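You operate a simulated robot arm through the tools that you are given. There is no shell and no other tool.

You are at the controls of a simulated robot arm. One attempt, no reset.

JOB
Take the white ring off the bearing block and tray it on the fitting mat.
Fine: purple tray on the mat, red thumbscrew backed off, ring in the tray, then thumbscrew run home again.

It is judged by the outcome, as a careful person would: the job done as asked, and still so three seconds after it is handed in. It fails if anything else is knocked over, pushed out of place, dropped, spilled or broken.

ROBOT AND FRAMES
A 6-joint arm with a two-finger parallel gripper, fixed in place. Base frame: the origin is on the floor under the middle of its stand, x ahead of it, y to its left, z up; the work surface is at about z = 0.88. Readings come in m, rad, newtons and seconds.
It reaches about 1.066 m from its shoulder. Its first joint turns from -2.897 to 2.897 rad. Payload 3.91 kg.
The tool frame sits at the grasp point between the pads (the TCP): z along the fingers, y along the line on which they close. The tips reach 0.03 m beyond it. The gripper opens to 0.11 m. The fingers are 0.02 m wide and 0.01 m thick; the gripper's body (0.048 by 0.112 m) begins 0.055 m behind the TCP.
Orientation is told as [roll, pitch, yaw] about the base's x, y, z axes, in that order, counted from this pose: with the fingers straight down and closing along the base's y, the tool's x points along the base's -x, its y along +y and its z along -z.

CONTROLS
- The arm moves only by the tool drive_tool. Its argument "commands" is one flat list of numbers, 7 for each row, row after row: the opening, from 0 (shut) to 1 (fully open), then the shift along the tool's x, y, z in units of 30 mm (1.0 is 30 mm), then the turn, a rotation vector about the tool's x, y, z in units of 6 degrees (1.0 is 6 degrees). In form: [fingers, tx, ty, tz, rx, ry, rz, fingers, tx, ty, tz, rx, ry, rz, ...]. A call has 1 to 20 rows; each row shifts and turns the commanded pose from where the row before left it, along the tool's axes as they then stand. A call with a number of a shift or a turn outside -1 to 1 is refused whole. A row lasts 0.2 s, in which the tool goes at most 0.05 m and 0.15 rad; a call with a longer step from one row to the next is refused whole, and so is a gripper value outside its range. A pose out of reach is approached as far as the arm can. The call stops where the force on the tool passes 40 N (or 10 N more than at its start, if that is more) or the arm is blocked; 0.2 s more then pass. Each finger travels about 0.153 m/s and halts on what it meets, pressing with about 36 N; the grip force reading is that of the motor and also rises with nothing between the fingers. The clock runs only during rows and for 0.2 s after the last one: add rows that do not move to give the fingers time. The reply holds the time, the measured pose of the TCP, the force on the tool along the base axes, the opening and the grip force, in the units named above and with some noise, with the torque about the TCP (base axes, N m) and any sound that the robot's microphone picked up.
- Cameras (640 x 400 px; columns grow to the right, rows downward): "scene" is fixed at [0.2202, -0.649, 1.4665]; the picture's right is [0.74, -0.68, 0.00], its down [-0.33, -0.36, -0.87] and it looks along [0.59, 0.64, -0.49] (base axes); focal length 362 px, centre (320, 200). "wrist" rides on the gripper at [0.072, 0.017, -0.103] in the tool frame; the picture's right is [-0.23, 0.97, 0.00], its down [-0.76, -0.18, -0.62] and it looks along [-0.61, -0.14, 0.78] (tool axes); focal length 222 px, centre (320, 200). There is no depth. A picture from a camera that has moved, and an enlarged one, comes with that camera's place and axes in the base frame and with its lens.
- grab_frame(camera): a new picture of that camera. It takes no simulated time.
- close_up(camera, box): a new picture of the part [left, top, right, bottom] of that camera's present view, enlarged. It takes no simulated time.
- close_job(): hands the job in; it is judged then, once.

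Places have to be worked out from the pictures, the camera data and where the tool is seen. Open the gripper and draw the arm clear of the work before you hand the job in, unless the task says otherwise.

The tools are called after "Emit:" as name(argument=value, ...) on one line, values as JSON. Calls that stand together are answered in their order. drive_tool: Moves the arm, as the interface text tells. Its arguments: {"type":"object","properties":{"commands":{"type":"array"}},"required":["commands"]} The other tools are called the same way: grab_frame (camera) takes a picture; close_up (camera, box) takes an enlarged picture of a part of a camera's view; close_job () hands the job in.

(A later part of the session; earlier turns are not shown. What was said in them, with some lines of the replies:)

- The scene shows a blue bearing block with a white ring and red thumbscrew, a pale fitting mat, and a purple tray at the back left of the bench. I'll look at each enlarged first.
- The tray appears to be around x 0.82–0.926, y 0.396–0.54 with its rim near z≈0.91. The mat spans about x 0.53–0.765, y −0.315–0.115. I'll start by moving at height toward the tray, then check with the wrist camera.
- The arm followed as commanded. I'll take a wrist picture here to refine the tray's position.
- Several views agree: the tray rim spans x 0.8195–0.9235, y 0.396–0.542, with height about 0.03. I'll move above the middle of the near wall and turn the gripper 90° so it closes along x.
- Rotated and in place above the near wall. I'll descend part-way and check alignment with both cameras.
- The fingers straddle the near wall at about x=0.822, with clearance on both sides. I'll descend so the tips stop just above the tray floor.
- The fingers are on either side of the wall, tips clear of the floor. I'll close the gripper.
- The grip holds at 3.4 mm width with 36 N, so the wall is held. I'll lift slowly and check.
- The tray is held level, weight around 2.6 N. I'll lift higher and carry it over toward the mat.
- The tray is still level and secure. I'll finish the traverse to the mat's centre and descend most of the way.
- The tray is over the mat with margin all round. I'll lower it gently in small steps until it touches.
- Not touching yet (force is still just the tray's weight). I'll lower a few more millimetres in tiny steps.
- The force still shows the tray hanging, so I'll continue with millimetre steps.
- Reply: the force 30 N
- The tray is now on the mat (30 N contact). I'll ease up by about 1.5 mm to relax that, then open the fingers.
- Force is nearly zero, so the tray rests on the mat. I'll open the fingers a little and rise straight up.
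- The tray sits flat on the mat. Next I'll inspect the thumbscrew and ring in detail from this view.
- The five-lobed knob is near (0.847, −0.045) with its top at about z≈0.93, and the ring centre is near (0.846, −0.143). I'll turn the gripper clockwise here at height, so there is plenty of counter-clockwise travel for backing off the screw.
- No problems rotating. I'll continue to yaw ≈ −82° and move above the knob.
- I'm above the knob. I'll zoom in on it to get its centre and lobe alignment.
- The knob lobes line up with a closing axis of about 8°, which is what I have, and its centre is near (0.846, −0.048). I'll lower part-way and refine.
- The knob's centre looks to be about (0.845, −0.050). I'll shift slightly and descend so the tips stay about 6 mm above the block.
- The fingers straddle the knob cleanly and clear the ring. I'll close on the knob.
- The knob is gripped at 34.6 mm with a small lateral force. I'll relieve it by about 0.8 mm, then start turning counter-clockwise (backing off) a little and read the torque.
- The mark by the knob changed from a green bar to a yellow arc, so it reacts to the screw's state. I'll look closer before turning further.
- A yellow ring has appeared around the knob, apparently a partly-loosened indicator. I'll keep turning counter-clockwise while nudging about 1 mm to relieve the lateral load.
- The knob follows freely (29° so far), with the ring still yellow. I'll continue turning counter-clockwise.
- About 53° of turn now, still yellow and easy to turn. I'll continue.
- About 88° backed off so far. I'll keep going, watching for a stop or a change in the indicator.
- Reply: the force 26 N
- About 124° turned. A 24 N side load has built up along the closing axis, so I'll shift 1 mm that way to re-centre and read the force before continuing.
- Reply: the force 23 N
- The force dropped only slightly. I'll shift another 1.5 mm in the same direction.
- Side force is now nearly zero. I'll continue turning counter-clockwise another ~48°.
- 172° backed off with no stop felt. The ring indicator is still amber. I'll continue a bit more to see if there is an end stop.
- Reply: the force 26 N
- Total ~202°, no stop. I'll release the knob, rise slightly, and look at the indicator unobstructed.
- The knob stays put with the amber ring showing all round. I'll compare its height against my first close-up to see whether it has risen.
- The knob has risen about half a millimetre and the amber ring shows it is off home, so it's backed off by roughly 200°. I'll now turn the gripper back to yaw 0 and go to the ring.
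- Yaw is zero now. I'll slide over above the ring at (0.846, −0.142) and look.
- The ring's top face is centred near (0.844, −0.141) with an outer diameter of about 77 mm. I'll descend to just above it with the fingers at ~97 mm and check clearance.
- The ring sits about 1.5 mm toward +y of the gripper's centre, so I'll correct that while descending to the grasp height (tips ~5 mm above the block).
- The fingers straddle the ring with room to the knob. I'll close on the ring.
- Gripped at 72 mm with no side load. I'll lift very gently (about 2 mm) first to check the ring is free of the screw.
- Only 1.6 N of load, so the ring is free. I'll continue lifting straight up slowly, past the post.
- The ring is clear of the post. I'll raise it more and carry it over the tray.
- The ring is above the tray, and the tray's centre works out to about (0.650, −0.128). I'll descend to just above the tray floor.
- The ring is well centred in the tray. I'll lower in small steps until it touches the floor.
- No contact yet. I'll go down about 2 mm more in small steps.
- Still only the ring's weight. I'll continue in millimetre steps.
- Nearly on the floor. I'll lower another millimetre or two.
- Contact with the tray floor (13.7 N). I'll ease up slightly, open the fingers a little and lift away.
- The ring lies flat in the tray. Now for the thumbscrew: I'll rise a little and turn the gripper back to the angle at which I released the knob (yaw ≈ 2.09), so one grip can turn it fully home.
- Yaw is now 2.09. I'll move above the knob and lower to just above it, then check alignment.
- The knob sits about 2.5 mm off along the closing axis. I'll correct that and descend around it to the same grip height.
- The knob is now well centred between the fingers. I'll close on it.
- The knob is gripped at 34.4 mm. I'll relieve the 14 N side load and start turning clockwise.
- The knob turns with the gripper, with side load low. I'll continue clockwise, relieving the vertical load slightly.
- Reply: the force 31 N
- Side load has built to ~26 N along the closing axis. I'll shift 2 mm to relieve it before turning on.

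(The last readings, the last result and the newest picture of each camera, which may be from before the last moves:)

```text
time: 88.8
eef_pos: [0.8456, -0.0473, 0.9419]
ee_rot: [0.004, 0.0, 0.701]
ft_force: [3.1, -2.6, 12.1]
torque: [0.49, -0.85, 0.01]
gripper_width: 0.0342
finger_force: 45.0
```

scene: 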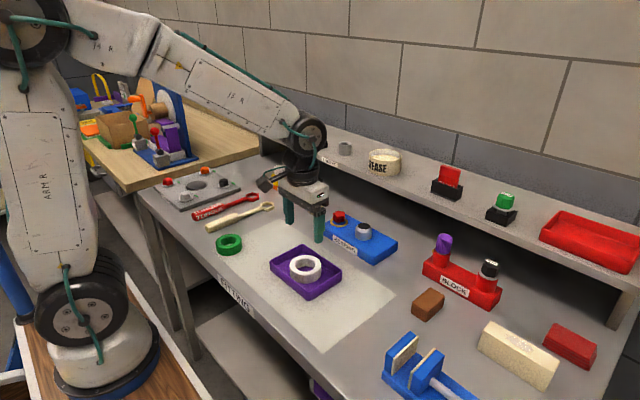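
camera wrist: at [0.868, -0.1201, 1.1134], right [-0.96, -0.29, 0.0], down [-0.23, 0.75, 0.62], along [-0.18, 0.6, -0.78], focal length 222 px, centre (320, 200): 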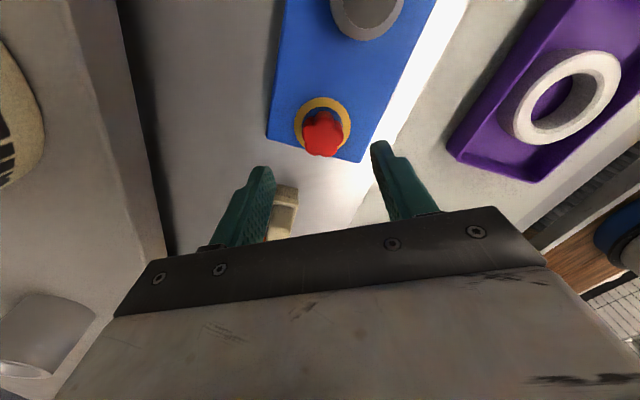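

Side load is relieved. About 122° remain to home. I'll continue clockwise 42° and check.

Emit:
drive_tool(commands=[0, 0, -0.005, -0.01, 0, 0, 1, 0, 0, -0.005, -0.01, 0, 0, 1, 0, 0, -0.005, 0, 0, 0, 1, 0, 0, -0.005, 0, 0, 0, 1, 0, 0, 0, 0, 0, 0, 1, 0, 0, 0, 0, 0, 0, 1, 0, 0, 0, 0, 0, 0, 1, 0, 0, 0, 0, 0, 0, 0])

Emit:
close_up(camera="wrist", box=[240, 110, 400, 230])

```text
time: 90.6
eef_pos: [0.8462, -0.0471, 0.9402]
ee_rot: [0.002, 0.0, -0.036]
ft_force: [-10.1, 14.8, -16.5]
torque: [-0.31, 1.22, -0.05]
gripper_width: 0.0342
finger_force: 45.0
```

```text
3.33 times, centred on (320, 170) of wrist
camera zoom: at [0.774, -0.0291, 1.0456], right [0.26, 0.97, 0.0], down [0.76, -0.21, 0.62], along [0.6, -0.16, -0.78], focal length 740 px, centre (320, 300)
```

zoom: 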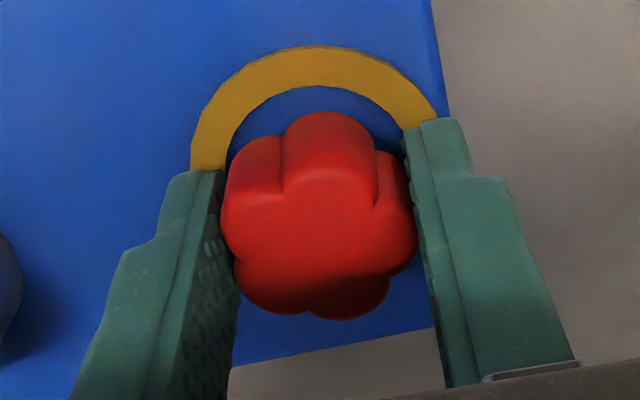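

Moderate loads again. I'll relieve them and check before continuing.

Emit:
drive_tool(commands=[0, 0.02, 0.04, 0.03, 0, 0, 0, 0, 0, 0, 0, 0, 0, 0])

```text
time: 91.2
eef_pos: [0.8456, -0.0488, 0.9408]
ee_rot: [0.003, -0.001, -0.034]
ft_force: [-12.5, 5.9, -8.0]
torque: [-0.52, 1.24, -0.06]
gripper_width: 0.0344
finger_force: 44.7
```

Loads are lower. Roughly 80° to go. I'll continue 36° clockwise.

Emit:
drive_tool(commands=[0, 0.01, 0.01, 0.01, 0, 0, 1, 0, 0, 0, 0, 0, 0, 1, 0, 0, 0, 0, 0, 0, 1, 0, 0, 0, 0, 0, 0, 1, 0, 0, 0, 0, 0, 0, 1, 0, 0, 0, 0, 0, 0, 1, 0, 0, 0, 0, 0, 0, 0])

Emit:
close_up(camera="wrist", box=[240, 110, 400, 230])

```text
time: 92.8
eef_pos: [0.8451, -0.0485, 0.9407]
ee_rot: [0.003, -0.002, -0.666]
ft_force: [0.4, -18.5, 1.9]
torque: [-1.24, -0.39, 0.01]
gripper_width: 0.0345
finger_force: 44.8
```

```text
3.33 times, centred on (320, 170) of wrist
camera zoom: at [0.7986, 0.0089, 1.0454], right [0.78, 0.63, 0.0], down [0.49, -0.61, 0.62], along [0.39, -0.48, -0.78], focal length 740 px, centre (320, 300)
```

zoom: 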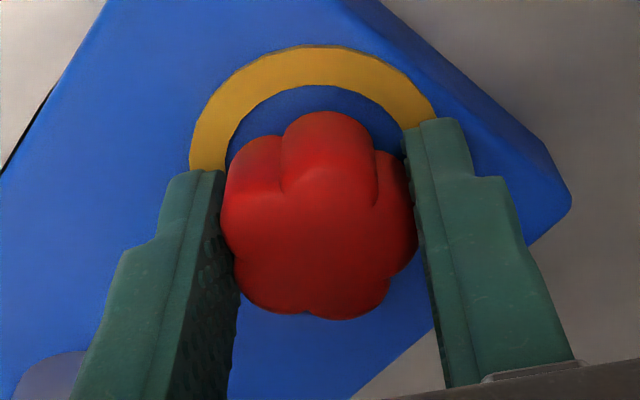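

Getting close. I'll relieve the side load and turn about 36° more, leaving the last few degrees for careful steps.

Emit:
drive_tool(commands=[0, -0.015, -0.04, 0, 0, 0, 0, 0, 0, 0, 0, 0, 0, 1, 0, 0, 0, 0, 0, 0, 1, 0, 0, 0, 0, 0, 0, 1, 0, 0, 0, 0, 0, 0, 1, 0, 0, 0, 0, 0, 0, 1, 0, 0, 0, 0, 0, 0, 0.8, 0, 0, 0, 0, 0, 0, 0])

Emit:
close_up(camera="wrist", box=[240, 110, 400, 230])

```text
time: 94.6
eef_pos: [0.8457, -0.0496, 0.9422]
ee_rot: [0.001, 0.002, -1.272]
ft_force: [6.4, -15.0, 5.4]
torque: [-0.82, 0.17, -0.03]
gripper_width: 0.0345
finger_force: 45.0
```

```text
3.33 times, centred on (320, 170) of wrist
camera zoom: at [0.8396, 0.0248, 1.0456], right [1.0, 0.07, 0.0], down [0.05, -0.78, 0.62], along [0.04, -0.62, -0.78], focal length 740 px, centre (320, 300)
```

zoom: 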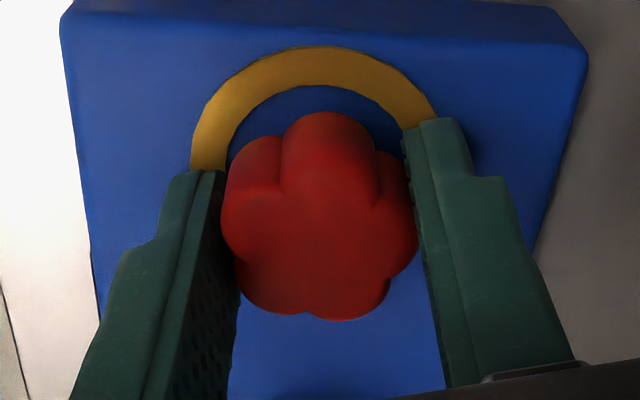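

About 9° from home. I'll relieve and take the last stretch in 3° steps, watching torque and the indicator.

Emit:
drive_tool(commands=[0, -0.03, 0, 0, 0, 0, 0.4, 0, 0, 0, 0, 0, 0, 0.4, 0, 0, 0, 0, 0, 0, 0.4, 0, 0, 0, 0, 0, 0, 0])

Emit:
close_up(camera="wrist", box=[240, 110, 400, 230])

```text
time: 95.6
eef_pos: [0.844, -0.05, 0.9422]
ee_rot: [-0.001, 0.001, -1.395]
ft_force: [-0.5, -4.0, 16.1]
torque: [0.27, 0.47, -0.01]
gripper_width: 0.0346
finger_force: 45.0
```

```text
3.33 times, centred on (320, 170) of wrist
camera zoom: at [0.8487, 0.0248, 1.0456], right [1.0, -0.05, 0.0], down [-0.04, -0.78, 0.62], along [-0.03, -0.62, -0.78], focal length 740 px, centre (320, 300)
```

zoom: 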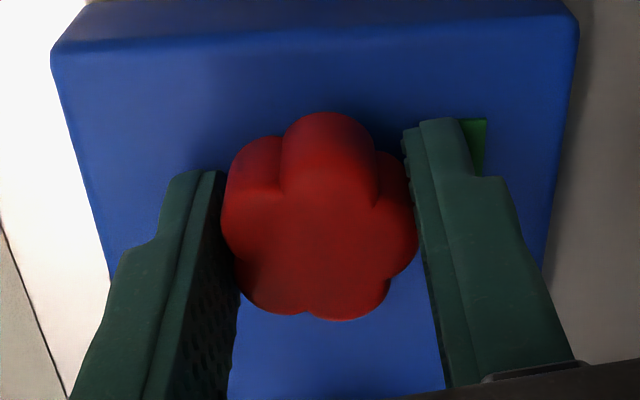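

The amber ring has gone and the green bar is back, so the screw reads as home. I'll turn the last ~2° to the original angle and check for a stop.

Emit:
drive_tool(commands=[0, 0, 0, 0, 0, 0, 0.2, 0, 0, 0, 0, 0, 0, 0.2, 0, 0, 0, 0, 0, 0, 0])

Emit:
close_up(camera="wrist", box=[240, 110, 400, 230])

```text
time: 96.4
eef_pos: [0.845, -0.0483, 0.941]
ee_rot: [0.002, 0.001, -1.438]
ft_force: [-3.4, 0.0, 16.5]
torque: [0.82, 0.35, 0.0]
gripper_width: 0.0344
finger_force: 45.6
```

```text
3.33 times, centred on (320, 170) of wrist
camera zoom: at [0.8517, 0.0246, 1.0456], right [1.0, -0.1, 0.0], down [-0.08, -0.78, 0.62], along [-0.06, -0.62, -0.78], focal length 740 px, centre (320, 300)
```

zoom: 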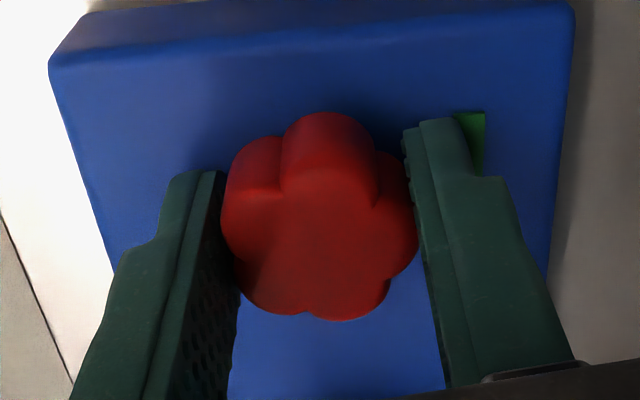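

At the original angle and green. I'll nudge about 3° further to confirm it is seated against its stop.

Emit:
drive_tool(commands=[0, 0, 0, 0, 0, 0, 0.25, 0, 0, 0, 0, 0, 0, 0.25, 0, 0, 0, 0, 0, 0, 0])

Emit:
close_up(camera="wrist", box=[240, 110, 400, 230])

```text
time: 97.2
eef_pos: [0.8446, -0.0486, 0.9399]
ee_rot: [0.003, 0.003, -1.491]
ft_force: [-1.8, 6.4, 17.7]
torque: [0.28, 0.23, 0.03]
gripper_width: 0.0345
finger_force: 44.9
```

```text
3.33 times, centred on (320, 170) of wrist
camera zoom: at [0.8555, 0.0241, 1.0455], right [0.99, -0.15, 0.0], down [-0.12, -0.77, 0.62], along [-0.09, -0.61, -0.78], focal length 740 px, centre (320, 300)
```

zoom: 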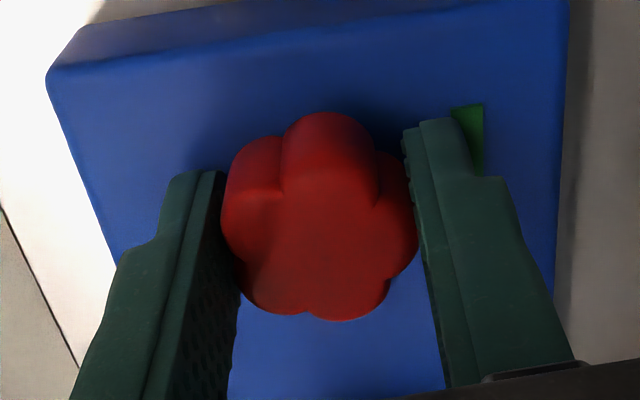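

Still turning freely with no hard stop, and the indicator stays green. I'll turn those extra 3° back to the original angle, release, and compare the knob with my first close-up.

Emit:
drive_tool(commands=[0, 0, 0, 0, 0, 0, -0.25, 0, 0, 0, 0, 0, 0, -0.2, 0, 0, 0, 0, 0, 0, 0])

Emit:
close_up(camera="wrist", box=[240, 110, 400, 230])

```text
time: 98.0
eef_pos: [0.8449, -0.0488, 0.9405]
ee_rot: [0.004, 0.001, -1.441]
ft_force: [2.8, 5.5, 15.1]
torque: [0.61, 0.42, 0.05]
gripper_width: 0.0343
finger_force: 45.0
```

```text
3.33 times, centred on (320, 170) of wrist
camera zoom: at [0.852, 0.0246, 1.0455], right [0.99, -0.1, 0.0], down [-0.08, -0.78, 0.62], along [-0.06, -0.62, -0.78], focal length 740 px, centre (320, 300)
```

zoom: 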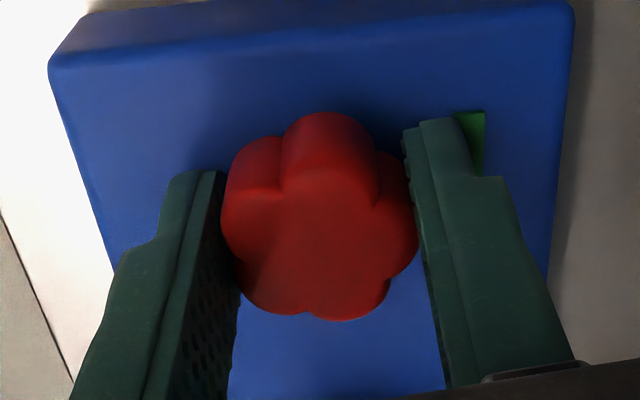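

Now at the original angle, green. I'll open the fingers and lift straight up.

Emit:
drive_tool(commands=[0.3, 0, 0, 0, 0, 0, 0, 0.5, 0, 0, 0, 0, 0, 0, 0.6, 0, 0, 0, 0, 0, 0, 0.6, 0, 0, -0.5, 0, 0, 0, 0.6, 0, 0, -0.9, 0, 0, 0, 0.6, 0, 0, -0.9, 0, 0, 0, 0.6, 0, 0, 0, 0, 0, 0])

Emit:
close_up(camera="scene", box=[320, 200, 368, 230])

Emit:
close_up(camera="wrist", box=[256, 90, 384, 170])

```text
time: 99.6
eef_pos: [0.8469, -0.0509, 1.0105]
ee_rot: [-0.001, 0.001, -1.443]
ft_force: [-0.7, -0.1, 0.6]
torque: [0.01, 0.0, -0.02]
gripper_width: 0.066
finger_force: 0.0
```

```text
13.33 times, centred on (344, 215) of scene
camera zoom: at [0.2202, -0.649, 1.4665], right [0.74, -0.68, 0.0], down [-0.33, -0.36, -0.87], along [0.59, 0.64, -0.49], focal length 4821 px, centre (0, 0)
```

zoom: 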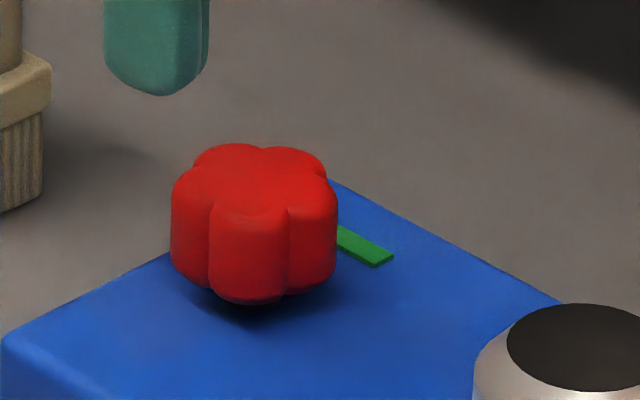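

```text
5.00 times, centred on (320, 130) of wrist
camera zoom: at [0.8532, 0.0239, 1.1146], right [0.99, -0.1, 0.0], down [-0.08, -0.78, 0.62], along [-0.06, -0.62, -0.78], focal length 1111 px, centre (320, 550)
```

zoom: 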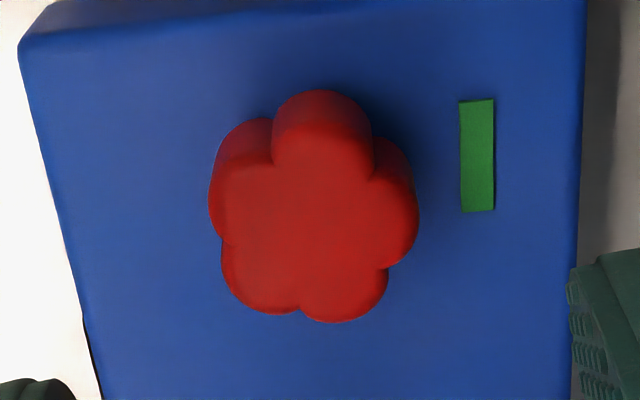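

The knob matches its original orientation and height (within ~2°, on the tight side) and the green bar is showing. I'll raise the arm, draw it clear and do a final check.

Emit:
drive_tool(commands=[0.8, 0, 0, -0.9, 0, 0, 0, 1, 0, 0, -0.9, 0, 0, 0, 1, 0, 0, -0.9, 0, 0, 0, 1, 0, 0, -0.9, 0, 0, 0, 1, 0, 0, -0.9, 0, 0, 0, 1, 0.337, -0.797, 0, 0, 0, 0, 1, 0.337, -0.797, 0, 0, 0, 0, 1, 0.337, -0.797, 0, 0, 0, 0, 1, 0.337, -0.797, 0, 0, 0, 0, 1, 0.337, -0.797, 0, 0, 0, 0, 1, 0.337, -0.797, 0, 0, 0, 0, 1, 0.337, -0.797, 0, 0, 0, 0, 1, 0.337, -0.797, 0, 0, 0, 0, 1, 0.337, -0.797, 0, 0, 0, 0, 1, 0.337, -0.797, 0, 0, 0, 0, 1, 0, 0, 0, 0, 0, 0])

Emit:
grab_frame(camera="scene")

Emit:
close_up(camera="scene", box=[240, 190, 416, 300])

```text
time: 103.0
eef_pos: [0.5966, 0.0208, 1.1446]
ee_rot: [0.001, 0.002, -1.444]
ft_force: [-0.5, -0.5, -0.1]
torque: [-0.01, 0.04, 0.0]
gripper_width: 0.1099
finger_force: 0.1
```

```text
taken
```

scene: 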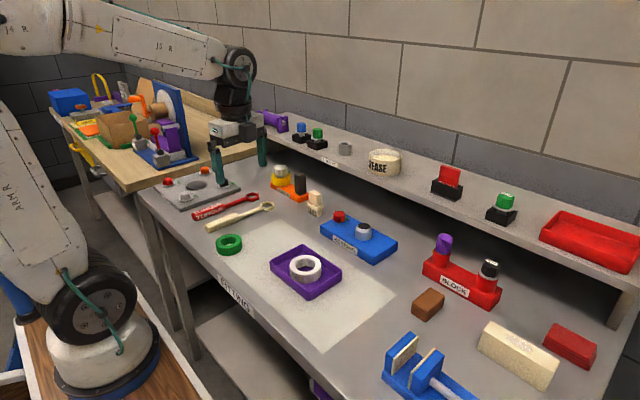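

```text
3.64 times, centred on (328, 245) of scene
camera zoom: at [0.2202, -0.649, 1.4665], right [0.74, -0.68, 0.0], down [-0.33, -0.36, -0.87], along [0.59, 0.64, -0.49], focal length 1315 px, centre (291, 36)
```

zoom: 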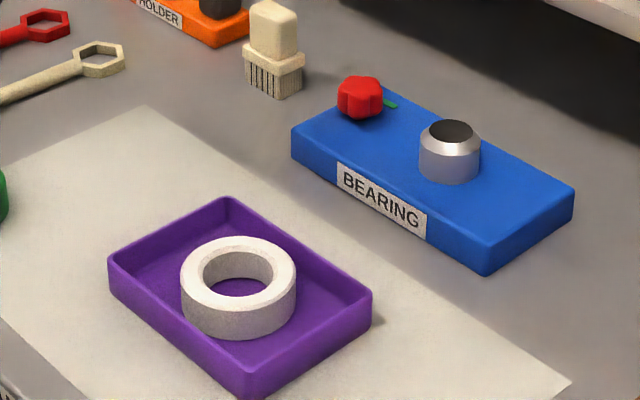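

The tray sits flat on the mat with the ring inside it, the thumbscrew is home with the green bar showing, and nothing else has moved. The gripper is open and clear, so I'm handing in the job.

Emit:
close_job()

```text
The job is handed in.
```

The job is handed in. The white ring is off the bearing block and lying flat in the purple tray, and the tray is on the fitting mat.

- **Thumbscrew:** I backed it off about 200°, and the ring then lifted off under its own weight alone. Afterwards I ran the screw home again. It has no hard stop I could feel, so I judged home by the mark beside it going back from amber to green. The knob is within about 2° of where it started, on the tight side.
- **Everything else:** In the final picture nothing else on the bench had moved. The gripper is open and the arm is clear of the work.
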